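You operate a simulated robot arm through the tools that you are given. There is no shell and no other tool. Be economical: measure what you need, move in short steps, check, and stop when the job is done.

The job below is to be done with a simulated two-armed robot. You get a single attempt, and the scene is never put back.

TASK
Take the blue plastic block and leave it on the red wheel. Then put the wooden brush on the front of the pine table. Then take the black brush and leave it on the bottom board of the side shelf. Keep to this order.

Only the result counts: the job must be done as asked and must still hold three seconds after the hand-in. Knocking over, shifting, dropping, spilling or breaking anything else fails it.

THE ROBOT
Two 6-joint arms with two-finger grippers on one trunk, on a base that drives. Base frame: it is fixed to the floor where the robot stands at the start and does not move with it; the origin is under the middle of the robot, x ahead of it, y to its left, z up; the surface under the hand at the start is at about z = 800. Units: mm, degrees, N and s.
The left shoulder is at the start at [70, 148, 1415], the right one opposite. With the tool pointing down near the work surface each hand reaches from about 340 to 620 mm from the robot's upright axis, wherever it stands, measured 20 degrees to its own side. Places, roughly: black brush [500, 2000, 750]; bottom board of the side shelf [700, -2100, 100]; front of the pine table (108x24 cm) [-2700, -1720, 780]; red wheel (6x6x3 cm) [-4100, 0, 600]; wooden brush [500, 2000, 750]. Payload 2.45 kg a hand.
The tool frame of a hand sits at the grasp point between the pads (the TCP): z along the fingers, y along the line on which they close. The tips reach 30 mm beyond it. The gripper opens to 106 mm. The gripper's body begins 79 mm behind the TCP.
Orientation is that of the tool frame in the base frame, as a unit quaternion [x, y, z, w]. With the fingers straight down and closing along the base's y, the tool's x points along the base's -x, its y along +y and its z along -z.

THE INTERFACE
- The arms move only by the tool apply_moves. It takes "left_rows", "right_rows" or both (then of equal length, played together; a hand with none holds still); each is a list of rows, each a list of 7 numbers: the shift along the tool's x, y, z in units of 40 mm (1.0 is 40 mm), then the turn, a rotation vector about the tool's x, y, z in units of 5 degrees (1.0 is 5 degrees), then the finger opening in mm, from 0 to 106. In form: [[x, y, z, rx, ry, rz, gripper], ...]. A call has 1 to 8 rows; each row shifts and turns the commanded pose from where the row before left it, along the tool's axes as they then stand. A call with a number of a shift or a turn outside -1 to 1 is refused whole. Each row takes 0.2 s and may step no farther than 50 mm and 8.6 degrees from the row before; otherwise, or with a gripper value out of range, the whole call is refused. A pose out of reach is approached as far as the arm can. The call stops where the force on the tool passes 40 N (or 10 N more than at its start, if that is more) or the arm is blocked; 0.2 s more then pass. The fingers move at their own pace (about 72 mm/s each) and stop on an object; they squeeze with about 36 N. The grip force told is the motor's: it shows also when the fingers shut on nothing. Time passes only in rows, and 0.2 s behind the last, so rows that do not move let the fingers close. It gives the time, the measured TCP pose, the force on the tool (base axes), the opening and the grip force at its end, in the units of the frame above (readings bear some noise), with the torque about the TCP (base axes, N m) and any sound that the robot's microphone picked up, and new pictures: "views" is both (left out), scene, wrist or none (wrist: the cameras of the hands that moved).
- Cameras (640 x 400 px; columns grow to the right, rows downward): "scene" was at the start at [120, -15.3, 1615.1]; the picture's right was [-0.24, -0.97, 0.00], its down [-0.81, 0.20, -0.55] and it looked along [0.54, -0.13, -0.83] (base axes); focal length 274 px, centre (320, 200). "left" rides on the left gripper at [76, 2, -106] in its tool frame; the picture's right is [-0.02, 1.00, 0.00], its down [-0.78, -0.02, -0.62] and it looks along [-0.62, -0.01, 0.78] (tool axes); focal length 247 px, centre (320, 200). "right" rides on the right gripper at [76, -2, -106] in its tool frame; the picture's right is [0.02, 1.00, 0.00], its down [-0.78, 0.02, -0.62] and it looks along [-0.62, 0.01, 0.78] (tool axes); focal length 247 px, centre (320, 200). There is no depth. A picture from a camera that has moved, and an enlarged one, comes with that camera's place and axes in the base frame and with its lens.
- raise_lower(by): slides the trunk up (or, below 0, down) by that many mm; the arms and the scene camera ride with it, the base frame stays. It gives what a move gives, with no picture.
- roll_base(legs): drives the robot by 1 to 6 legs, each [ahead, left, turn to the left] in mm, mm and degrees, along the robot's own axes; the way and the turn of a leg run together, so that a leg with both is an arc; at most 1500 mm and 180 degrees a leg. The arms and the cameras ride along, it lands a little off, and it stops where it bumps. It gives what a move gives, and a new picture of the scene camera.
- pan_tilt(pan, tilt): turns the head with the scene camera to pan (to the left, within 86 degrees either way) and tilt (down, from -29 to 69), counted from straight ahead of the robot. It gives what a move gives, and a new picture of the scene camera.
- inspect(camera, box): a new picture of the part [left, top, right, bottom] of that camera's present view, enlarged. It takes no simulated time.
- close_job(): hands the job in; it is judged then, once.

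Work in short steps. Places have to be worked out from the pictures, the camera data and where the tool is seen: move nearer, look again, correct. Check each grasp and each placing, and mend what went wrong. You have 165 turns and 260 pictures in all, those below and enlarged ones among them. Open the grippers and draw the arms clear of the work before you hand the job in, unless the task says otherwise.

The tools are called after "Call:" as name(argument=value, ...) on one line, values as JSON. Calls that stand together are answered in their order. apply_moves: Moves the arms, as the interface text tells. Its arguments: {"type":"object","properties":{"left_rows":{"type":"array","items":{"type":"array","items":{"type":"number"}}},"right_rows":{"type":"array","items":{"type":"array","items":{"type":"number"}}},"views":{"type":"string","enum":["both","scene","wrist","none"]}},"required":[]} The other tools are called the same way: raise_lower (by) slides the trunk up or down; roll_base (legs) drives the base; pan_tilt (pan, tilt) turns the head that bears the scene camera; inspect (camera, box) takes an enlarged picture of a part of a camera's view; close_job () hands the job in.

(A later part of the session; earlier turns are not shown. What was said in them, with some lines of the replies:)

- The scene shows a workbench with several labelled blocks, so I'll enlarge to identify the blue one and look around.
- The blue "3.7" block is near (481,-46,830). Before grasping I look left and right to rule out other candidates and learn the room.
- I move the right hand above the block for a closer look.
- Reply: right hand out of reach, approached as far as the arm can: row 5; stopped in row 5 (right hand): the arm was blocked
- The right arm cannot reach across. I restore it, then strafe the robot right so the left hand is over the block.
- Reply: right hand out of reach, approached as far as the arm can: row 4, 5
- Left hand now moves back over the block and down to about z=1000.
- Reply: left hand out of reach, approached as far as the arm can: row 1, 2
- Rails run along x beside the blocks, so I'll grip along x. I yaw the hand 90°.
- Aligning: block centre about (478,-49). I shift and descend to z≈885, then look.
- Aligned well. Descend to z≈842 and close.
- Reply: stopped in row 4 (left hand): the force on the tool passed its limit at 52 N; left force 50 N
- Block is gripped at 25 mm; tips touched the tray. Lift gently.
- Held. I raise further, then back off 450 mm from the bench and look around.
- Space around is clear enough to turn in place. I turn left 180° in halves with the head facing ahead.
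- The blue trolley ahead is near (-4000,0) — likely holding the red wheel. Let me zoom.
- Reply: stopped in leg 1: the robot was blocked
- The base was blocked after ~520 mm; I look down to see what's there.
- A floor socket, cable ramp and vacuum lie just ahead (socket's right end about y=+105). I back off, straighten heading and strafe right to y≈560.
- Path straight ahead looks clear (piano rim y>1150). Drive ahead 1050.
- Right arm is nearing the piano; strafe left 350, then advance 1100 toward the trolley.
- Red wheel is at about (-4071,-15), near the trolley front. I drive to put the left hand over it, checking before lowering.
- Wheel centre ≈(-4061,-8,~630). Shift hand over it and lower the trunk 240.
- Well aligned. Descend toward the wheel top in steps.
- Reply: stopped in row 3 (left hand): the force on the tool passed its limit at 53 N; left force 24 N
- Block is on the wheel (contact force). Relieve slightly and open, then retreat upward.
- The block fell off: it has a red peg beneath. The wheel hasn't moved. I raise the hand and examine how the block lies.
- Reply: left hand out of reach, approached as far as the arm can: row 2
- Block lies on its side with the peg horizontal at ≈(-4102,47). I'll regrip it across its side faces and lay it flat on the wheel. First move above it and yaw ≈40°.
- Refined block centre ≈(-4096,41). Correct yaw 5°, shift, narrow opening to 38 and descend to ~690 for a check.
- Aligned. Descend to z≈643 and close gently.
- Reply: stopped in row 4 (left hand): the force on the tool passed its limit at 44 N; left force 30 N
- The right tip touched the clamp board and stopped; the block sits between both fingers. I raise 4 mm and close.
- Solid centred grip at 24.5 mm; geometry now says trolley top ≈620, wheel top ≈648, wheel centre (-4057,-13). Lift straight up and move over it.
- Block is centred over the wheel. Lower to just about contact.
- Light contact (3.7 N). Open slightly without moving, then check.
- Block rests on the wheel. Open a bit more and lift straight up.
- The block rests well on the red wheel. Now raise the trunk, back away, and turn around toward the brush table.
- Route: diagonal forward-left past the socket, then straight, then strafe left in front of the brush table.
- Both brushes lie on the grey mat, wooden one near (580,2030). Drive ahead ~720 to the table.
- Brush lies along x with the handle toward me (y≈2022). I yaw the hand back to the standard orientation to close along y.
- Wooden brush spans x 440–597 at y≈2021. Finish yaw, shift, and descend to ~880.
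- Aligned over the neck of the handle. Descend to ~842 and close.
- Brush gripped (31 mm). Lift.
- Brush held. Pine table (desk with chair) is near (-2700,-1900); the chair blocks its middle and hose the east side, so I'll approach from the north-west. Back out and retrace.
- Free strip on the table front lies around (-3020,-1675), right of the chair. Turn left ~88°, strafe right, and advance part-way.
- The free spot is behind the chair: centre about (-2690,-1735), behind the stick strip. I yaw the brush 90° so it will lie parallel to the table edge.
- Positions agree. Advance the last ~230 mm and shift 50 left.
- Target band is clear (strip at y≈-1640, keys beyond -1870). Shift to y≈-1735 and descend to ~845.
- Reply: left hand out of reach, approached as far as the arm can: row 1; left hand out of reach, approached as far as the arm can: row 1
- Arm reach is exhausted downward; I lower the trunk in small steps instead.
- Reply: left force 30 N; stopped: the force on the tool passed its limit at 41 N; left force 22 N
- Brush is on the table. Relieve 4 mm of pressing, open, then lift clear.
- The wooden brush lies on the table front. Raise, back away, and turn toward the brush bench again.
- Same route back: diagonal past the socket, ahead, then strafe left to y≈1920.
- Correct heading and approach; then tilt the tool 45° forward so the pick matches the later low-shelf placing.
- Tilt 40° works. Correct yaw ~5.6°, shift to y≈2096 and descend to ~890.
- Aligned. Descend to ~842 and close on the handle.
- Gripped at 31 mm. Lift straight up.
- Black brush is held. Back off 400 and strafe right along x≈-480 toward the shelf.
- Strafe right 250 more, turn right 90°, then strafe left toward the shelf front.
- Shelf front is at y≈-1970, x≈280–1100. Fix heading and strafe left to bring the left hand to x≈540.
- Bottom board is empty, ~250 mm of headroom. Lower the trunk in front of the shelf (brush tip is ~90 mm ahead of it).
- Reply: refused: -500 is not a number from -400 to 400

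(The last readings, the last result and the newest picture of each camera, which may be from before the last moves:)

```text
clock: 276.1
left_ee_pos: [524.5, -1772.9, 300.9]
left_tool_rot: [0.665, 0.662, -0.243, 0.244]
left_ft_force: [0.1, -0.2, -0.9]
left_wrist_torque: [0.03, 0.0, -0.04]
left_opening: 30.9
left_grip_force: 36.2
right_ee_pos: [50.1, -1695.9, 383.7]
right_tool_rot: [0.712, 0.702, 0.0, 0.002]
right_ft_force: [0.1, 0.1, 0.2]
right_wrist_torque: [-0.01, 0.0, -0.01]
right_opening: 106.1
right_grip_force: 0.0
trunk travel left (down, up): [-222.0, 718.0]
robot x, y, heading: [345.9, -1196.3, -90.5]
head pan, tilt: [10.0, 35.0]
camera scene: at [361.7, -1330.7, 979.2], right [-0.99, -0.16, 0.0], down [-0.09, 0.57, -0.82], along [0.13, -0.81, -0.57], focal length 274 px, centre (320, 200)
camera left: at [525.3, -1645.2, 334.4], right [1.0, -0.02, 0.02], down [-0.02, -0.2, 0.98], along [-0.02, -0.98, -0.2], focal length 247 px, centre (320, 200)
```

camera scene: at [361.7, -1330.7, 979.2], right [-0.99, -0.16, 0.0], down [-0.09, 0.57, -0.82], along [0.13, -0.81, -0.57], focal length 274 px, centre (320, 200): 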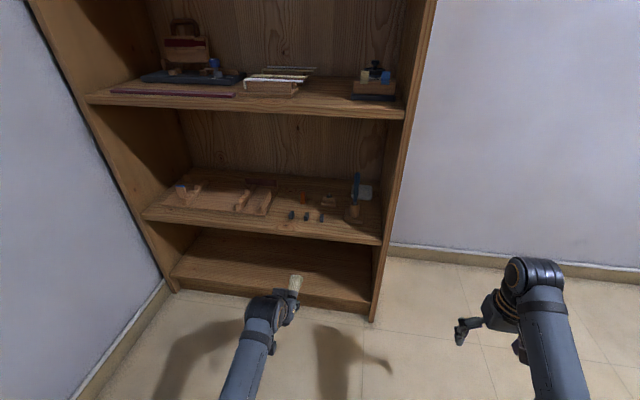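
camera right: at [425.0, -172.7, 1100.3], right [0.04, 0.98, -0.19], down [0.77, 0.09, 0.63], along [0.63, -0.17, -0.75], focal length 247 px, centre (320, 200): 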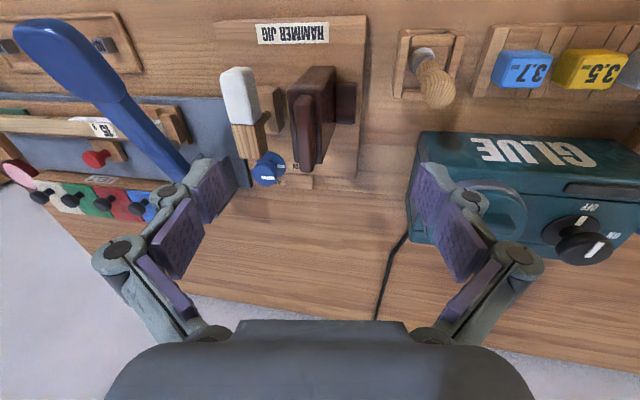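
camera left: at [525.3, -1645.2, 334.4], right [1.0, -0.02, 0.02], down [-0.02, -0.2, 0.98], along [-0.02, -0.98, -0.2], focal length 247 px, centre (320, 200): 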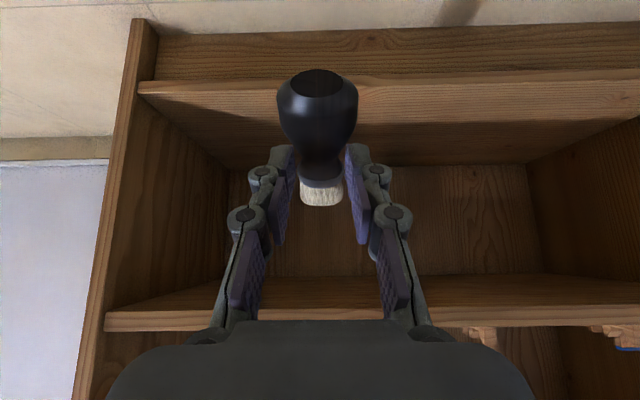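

Board top ≈111, next shelf underside ≈394. Lower to TCP≈176, then drive ahead ~240 to insert.

Call:
raise_lower(by=-125)

Call:
roll_base(legs=[[150, 0, 0]])

Call:
apply_moves(left_rows=[[0, 0, 0, 0, 0, 0, 5]], views="wrist")

```text
clock: 277.7
left_ee_pos: [523.8, -1773.9, 176.2]
left_tool_rot: [0.665, 0.662, -0.243, 0.244]
left_ft_force: [0.9, -0.1, -0.2]
left_wrist_torque: [0.05, -0.02, 0.02]
left_opening: 30.8
left_grip_force: 35.5
right_ee_pos: [49.7, -1694.4, 259.3]
right_tool_rot: [0.713, 0.701, 0.0, 0.001]
right_ft_force: [0.0, -0.4, 0.3]
right_wrist_torque: [-0.02, 0.02, 0.0]
right_opening: 106.1
right_grip_force: 0.1
trunk travel left (down, up): [-97.0, 843.0]
robot x, y, heading: [345.9, -1193.9, -91.1]
head pan, tilt: [10.0, 35.0]
```

```text
clock: 279.1
left_ee_pos: [522.2, -1930.3, 176.2]
left_tool_rot: [0.665, 0.662, -0.243, 0.244]
left_ft_force: [0.2, 0.4, -0.4]
left_wrist_torque: [0.02, 0.02, 0.0]
left_opening: 30.8
left_grip_force: 36.4
right_ee_pos: [48.8, -1852.0, 258.5]
right_tool_rot: [0.713, 0.701, -0.001, 0.001]
right_ft_force: [0.1, -0.4, -0.4]
right_wrist_torque: [-0.04, -0.02, 0.01]
right_opening: 106.3
right_grip_force: 0.1
trunk travel left (down, up): [-97.0, 843.0]
robot x, y, heading: [345.8, -1352.6, -91.1]
head pan, tilt: [10.0, 35.0]
camera scene: at [359.3, -1487.7, 854.2], right [-0.99, -0.16, 0.0], down [-0.09, 0.57, -0.82], along [0.13, -0.81, -0.57], focal length 274 px, centre (320, 200)
```

scene: 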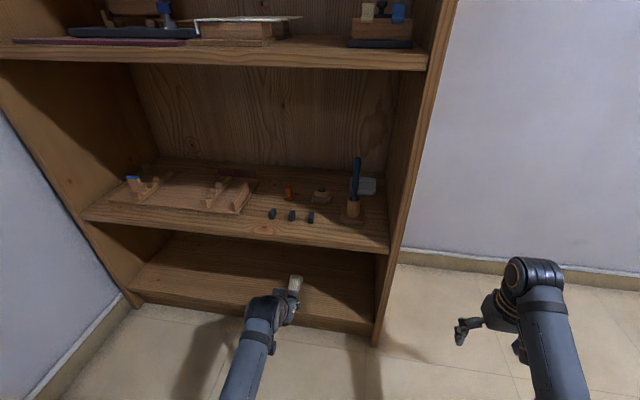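

```text
clock: 279.5
left_ee_pos: [521.7, -1930.8, 175.1]
left_tool_rot: [0.665, 0.663, -0.243, 0.243]
left_ft_force: [-1.0, 0.7, 0.0]
left_wrist_torque: [0.01, 0.0, -0.03]
left_opening: 30.9
left_grip_force: 36.4
right_ee_pos: [47.6, -1851.5, 259.7]
right_tool_rot: [0.713, 0.701, -0.001, 0.002]
right_ft_force: [-0.2, 0.4, 0.7]
right_wrist_torque: [-0.02, 0.04, -0.03]
right_opening: 105.8
right_grip_force: 0.0
trunk travel left (down, up): [-97.0, 843.0]
robot x, y, heading: [345.3, -1349.8, -91.0]
head pan, tilt: [10.0, 35.0]
camera left: at [522.9, -1802.2, 209.4], right [1.0, -0.02, 0.02], down [-0.02, -0.2, 0.98], along [-0.02, -0.98, -0.2], focal length 247 px, centre (320, 200)
```

left: 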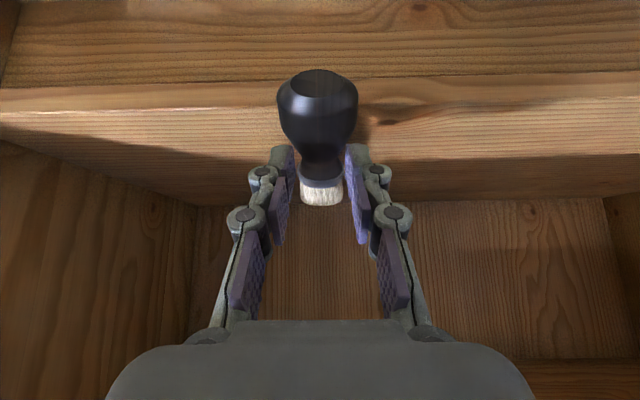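

Continue inserting ~88 mm.

Call:
roll_base(legs=[[88, 0, 0]])

Call:
apply_moves(left_rows=[[0, 0, 0, 0, 0, 0, 5]], views="wrist")

Call:
inspect(camera="scene", box=[200, 220, 360, 340])

```text
clock: 280.6
left_ee_pos: [519.4, -2020.2, 175.6]
left_tool_rot: [0.666, 0.662, -0.243, 0.244]
left_ft_force: [-0.4, -0.3, -0.6]
left_wrist_torque: [0.06, -0.03, -0.01]
left_opening: 30.6
left_grip_force: 35.5
right_ee_pos: [46.3, -1940.8, 260.1]
right_tool_rot: [0.713, 0.701, -0.001, 0.001]
right_ft_force: [-0.1, 0.2, -0.2]
right_wrist_torque: [0.0, 0.04, -0.02]
right_opening: 106.1
right_grip_force: 0.1
trunk travel left (down, up): [-97.0, 843.0]
robot x, y, heading: [346.0, -1442.0, -90.9]
head pan, tilt: [10.0, 35.0]
camera scene: at [357.8, -1576.8, 854.2], right [-0.99, -0.16, 0.0], down [-0.09, 0.57, -0.82], along [0.13, -0.81, -0.57], focal length 274 px, centre (320, 200)
```

scene: 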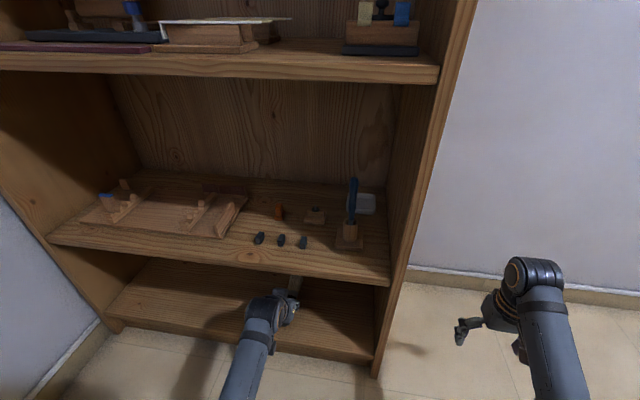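

```text
clock: 281.0
left_ee_pos: [520.0, -2020.4, 175.6]
left_tool_rot: [0.665, 0.663, -0.243, 0.243]
left_ft_force: [-0.7, 0.1, -1.0]
left_wrist_torque: [0.03, 0.04, 0.01]
left_opening: 30.6
left_grip_force: 36.1
right_ee_pos: [46.6, -1941.1, 258.4]
right_tool_rot: [0.712, 0.702, 0.0, 0.0]
right_ft_force: [0.1, -0.4, 0.3]
right_wrist_torque: [0.05, -0.01, 0.02]
right_opening: 106.0
right_grip_force: 0.0
trunk travel left (down, up): [-97.0, 843.0]
robot x, y, heading: [343.3, -1439.5, -90.7]
head pan, tilt: [10.0, 35.0]
camera left: at [521.2, -1891.4, 209.4], right [1.0, -0.02, 0.02], down [-0.02, -0.2, 0.98], along [-0.02, -0.98, -0.2], focal length 247 px, centre (320, 200)
```

left: 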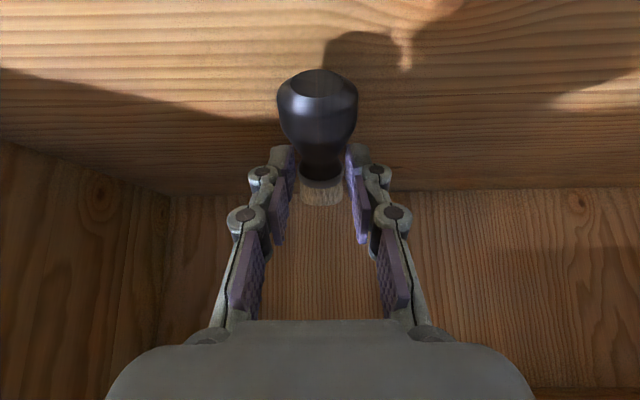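

```text
3.33 times, centred on (280, 280) of scene
camera zoom: at [357.8, -1576.9, 854.2], right [-0.99, -0.16, 0.0], down [-0.09, 0.57, -0.82], along [0.13, -0.81, -0.57], focal length 914 px, centre (453, -67)
```

zoom: 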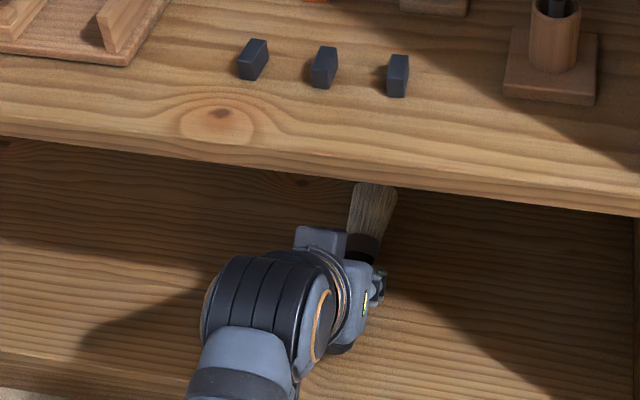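

Brush is inside over the board. Lower gradually with the trunk.

Call:
raise_lower(by=-12)

Call:
raise_lower(by=-5)

```text
clock: 281.6
left_ee_pos: [518.7, -2020.8, 164.4]
left_tool_rot: [0.666, 0.662, -0.244, 0.244]
left_ft_force: [0.2, 0.2, -0.3]
left_wrist_torque: [0.02, 0.01, -0.01]
left_opening: 30.8
left_grip_force: 35.9
right_ee_pos: [46.5, -1940.7, 246.5]
right_tool_rot: [0.713, 0.701, 0.0, 0.001]
right_ft_force: [-0.5, 0.1, 0.1]
right_wrist_torque: [-0.01, -0.04, 0.01]
right_opening: 106.2
right_grip_force: 0.0
trunk travel left (down, up): [-85.0, 855.0]
robot x, y, heading: [347.5, -1439.4, -90.7]
head pan, tilt: [10.0, 35.0]
```

```text
clock: 282.1
left_ee_pos: [518.8, -2019.5, 159.2]
left_tool_rot: [0.665, 0.663, -0.243, 0.244]
left_ft_force: [-0.1, 0.2, -0.5]
left_wrist_torque: [0.02, -0.01, 0.01]
left_opening: 30.8
left_grip_force: 36.4
right_ee_pos: [46.4, -1940.7, 242.3]
right_tool_rot: [0.712, 0.702, 0.0, 0.001]
right_ft_force: [0.0, 0.3, 0.8]
right_wrist_torque: [-0.01, 0.02, -0.03]
right_opening: 106.1
right_grip_force: 0.0
trunk travel left (down, up): [-80.0, 860.0]
robot x, y, heading: [343.0, -1441.9, -91.0]
head pan, tilt: [10.0, 35.0]
```

Call:
raise_lower(by=-5)

Call:
raise_lower(by=-4)

```text
clock: 282.6
left_ee_pos: [519.8, -2021.1, 157.0]
left_tool_rot: [0.664, 0.662, -0.244, 0.247]
left_ft_force: [-0.8, 3.8, 15.6]
left_wrist_torque: [0.42, 0.08, 0.03]
left_opening: 30.7
left_grip_force: 36.2
right_ee_pos: [46.7, -1940.6, 238.0]
right_tool_rot: [0.712, 0.702, -0.001, 0.002]
right_ft_force: [-0.1, 0.8, -0.9]
right_wrist_torque: [-0.05, -0.01, 0.01]
right_opening: 105.9
right_grip_force: 0.1
trunk travel left (down, up): [-75.0, 865.0]
robot x, y, heading: [345.3, -1444.5, -91.1]
head pan, tilt: [10.0, 35.0]
```

```text
clock: 283.2
left_ee_pos: [520.2, -2021.9, 155.9]
left_tool_rot: [0.664, 0.661, -0.246, 0.248]
left_ft_force: [0.1, 3.2, 28.1]
left_wrist_torque: [-0.66, 0.05, 0.02]
left_opening: 31.0
left_grip_force: 36.4
right_ee_pos: [46.3, -1939.9, 235.5]
right_tool_rot: [0.713, 0.702, -0.001, 0.003]
right_ft_force: [0.1, -0.2, 0.3]
right_wrist_torque: [0.01, 0.03, 0.01]
right_opening: 106.0
right_grip_force: 0.2
trunk travel left (down, up): [-71.0, 869.0]
robot x, y, heading: [341.6, -1438.0, -90.9]
head pan, tilt: [10.0, 35.0]
```

Contact made. Relieve 3 mm, open, and withdraw along the tool axis.

Call:
raise_lower(by=3)

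Call:
apply_moves(left_rows=[[0, 0, 0, 0, 0, 0, 34], [0, 0, 0, 0, 0, 0, 42], [0, 0, 0, 0, 0, 0, 56], [0, 0, 0, 0, 0, 0, 60], [0, 0, -0.3, 0, 0, 0, 60], [0, 0, -0.7, 0, 0, 0, 60], [0, 0, -0.7, 0, 0, 0, 60]], views="wrist")

Call:
inspect(camera="scene", box=[200, 220, 360, 340])

```text
clock: 283.7
left_ee_pos: [521.1, -2021.3, 156.2]
left_tool_rot: [0.665, 0.662, -0.245, 0.246]
left_ft_force: [-0.3, -6.5, 19.5]
left_wrist_torque: [-0.96, 0.01, 0.02]
left_opening: 30.9
left_grip_force: 36.3
right_ee_pos: [46.2, -1941.2, 238.2]
right_tool_rot: [0.713, 0.701, -0.001, 0.001]
right_ft_force: [-0.3, 0.0, -0.2]
right_wrist_torque: [0.0, -0.01, 0.01]
right_opening: 106.0
right_grip_force: 0.0
trunk travel left (down, up): [-74.0, 866.0]
robot x, y, heading: [343.6, -1445.2, -91.0]
head pan, tilt: [10.0, 35.0]
```

```text
clock: 285.3
left_ee_pos: [520.6, -1976.7, 204.3]
left_tool_rot: [0.665, 0.663, -0.242, 0.243]
left_ft_force: [-0.2, -0.8, -0.1]
left_wrist_torque: [0.01, -0.04, 0.0]
left_opening: 59.8
left_grip_force: 0.0
right_ee_pos: [47.5, -1939.8, 235.3]
right_tool_rot: [0.712, 0.702, 0.0, 0.001]
right_ft_force: [-0.1, -0.1, 0.1]
right_wrist_torque: [0.01, -0.01, 0.01]
right_opening: 106.2
right_grip_force: 0.0
trunk travel left (down, up): [-74.0, 866.0]
robot x, y, heading: [343.9, -1439.9, -90.7]
head pan, tilt: [10.0, 35.0]
camera left: at [522.1, -1847.9, 238.9], right [1.0, -0.02, 0.02], down [-0.02, -0.2, 0.98], along [-0.02, -0.98, -0.2], focal length 247 px, centre (320, 200)
```

left: 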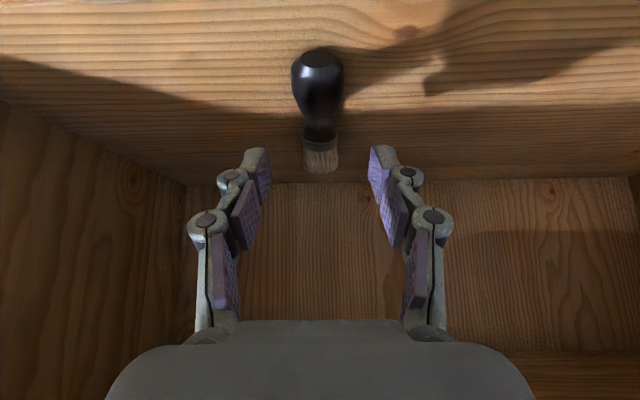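

```text
3.33 times, centred on (280, 280) of scene
camera zoom: at [357.8, -1576.9, 831.2], right [-0.99, -0.16, 0.0], down [-0.09, 0.57, -0.82], along [0.13, -0.81, -0.57], focal length 914 px, centre (453, -67)
```

zoom: 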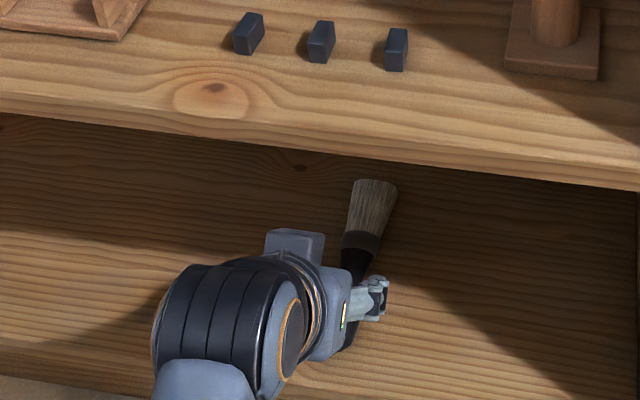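

The black brush rests on the bottom board. Back off 400 and verify.

Call:
roll_base(legs=[[-330, 0, 0]])

Call:
inspect(camera="scene", box=[120, 200, 400, 350])

Call:
raise_lower(by=400)

```text
clock: 287.4
left_ee_pos: [527.2, -1654.0, 206.0]
left_tool_rot: [0.664, 0.663, -0.243, 0.244]
left_ft_force: [-0.4, 0.5, -0.1]
left_wrist_torque: [0.03, 0.02, -0.01]
left_opening: 59.7
left_grip_force: 0.0
right_ee_pos: [52.2, -1619.6, 235.2]
right_tool_rot: [0.712, 0.702, -0.001, 0.0]
right_ft_force: [-0.3, -0.2, -0.4]
right_wrist_torque: [-0.02, 0.0, -0.01]
right_opening: 106.0
right_grip_force: 0.0
trunk travel left (down, up): [-74.0, 866.0]
robot x, y, heading: [348.5, -1119.2, -90.9]
head pan, tilt: [10.0, 35.0]
camera scene: at [362.9, -1254.0, 831.2], right [-0.99, -0.16, 0.0], down [-0.09, 0.57, -0.82], along [0.13, -0.81, -0.57], focal length 274 px, centre (320, 200)
```

scene: 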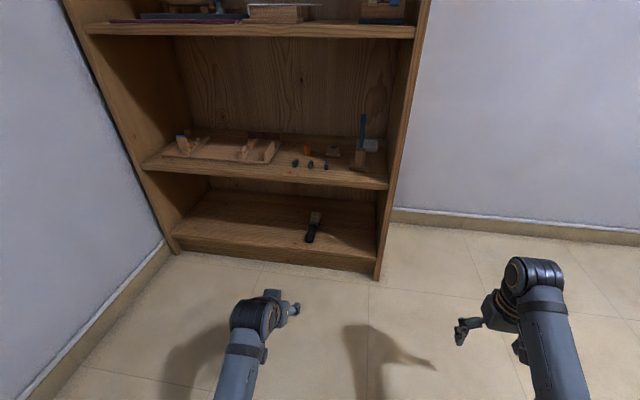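

```text
2.29 times, centred on (260, 275) of scene
camera zoom: at [362.9, -1254.0, 831.2], right [-0.99, -0.16, 0.0], down [-0.09, 0.57, -0.82], along [0.13, -0.81, -0.57], focal length 627 px, centre (457, 29)
```

zoom: 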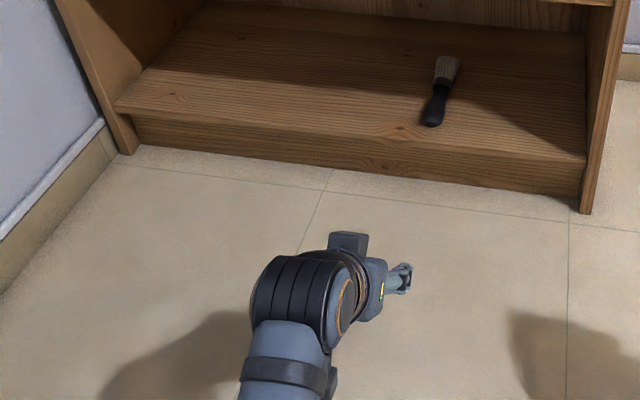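

```text
clock: 291.3
left_ee_pos: [526.1, -1653.6, 605.7]
left_tool_rot: [0.665, 0.663, -0.243, 0.245]
left_ft_force: [-0.4, 0.6, 0.3]
left_wrist_torque: [-0.01, -0.01, -0.01]
left_opening: 59.9
left_grip_force: 0.0
right_ee_pos: [51.8, -1619.3, 637.4]
right_tool_rot: [0.712, 0.702, 0.0, 0.002]
right_ft_force: [-0.2, -1.5, 0.1]
right_wrist_torque: [-0.01, 0.01, 0.0]
right_opening: 105.9
right_grip_force: 0.0
trunk travel left (down, up): [-474.0, 466.0]
robot x, y, heading: [350.5, -1115.3, -91.1]
head pan, tilt: [10.0, 35.0]
```

The black brush lies fully on the bottom board, the arms are clear and both grippers are open, so I hand the job in.

Call:
close_job()

```text
The job is handed in.
```

I did all three parts in the order you asked and handed the job in:

- **Blue block:** it is on the red wheel, lying on its side. My first release let it topple onto the trolley, because it has a peg underneath. I picked it up again and laid it on the wheel.
- **Wooden brush:** it is on the front of the pine table, behind the chair.
- **Black brush:** it is on the bottom board of the side shelf.

- **Base bump:** early on, the base bumped something low, most likely the cable ramp by the floor socket. I saw no sign that it moved, but I did not check closely.
- **Last checks:** I checked each object by camera as I placed it. I did not go back to the block or the wooden brush before handing in.
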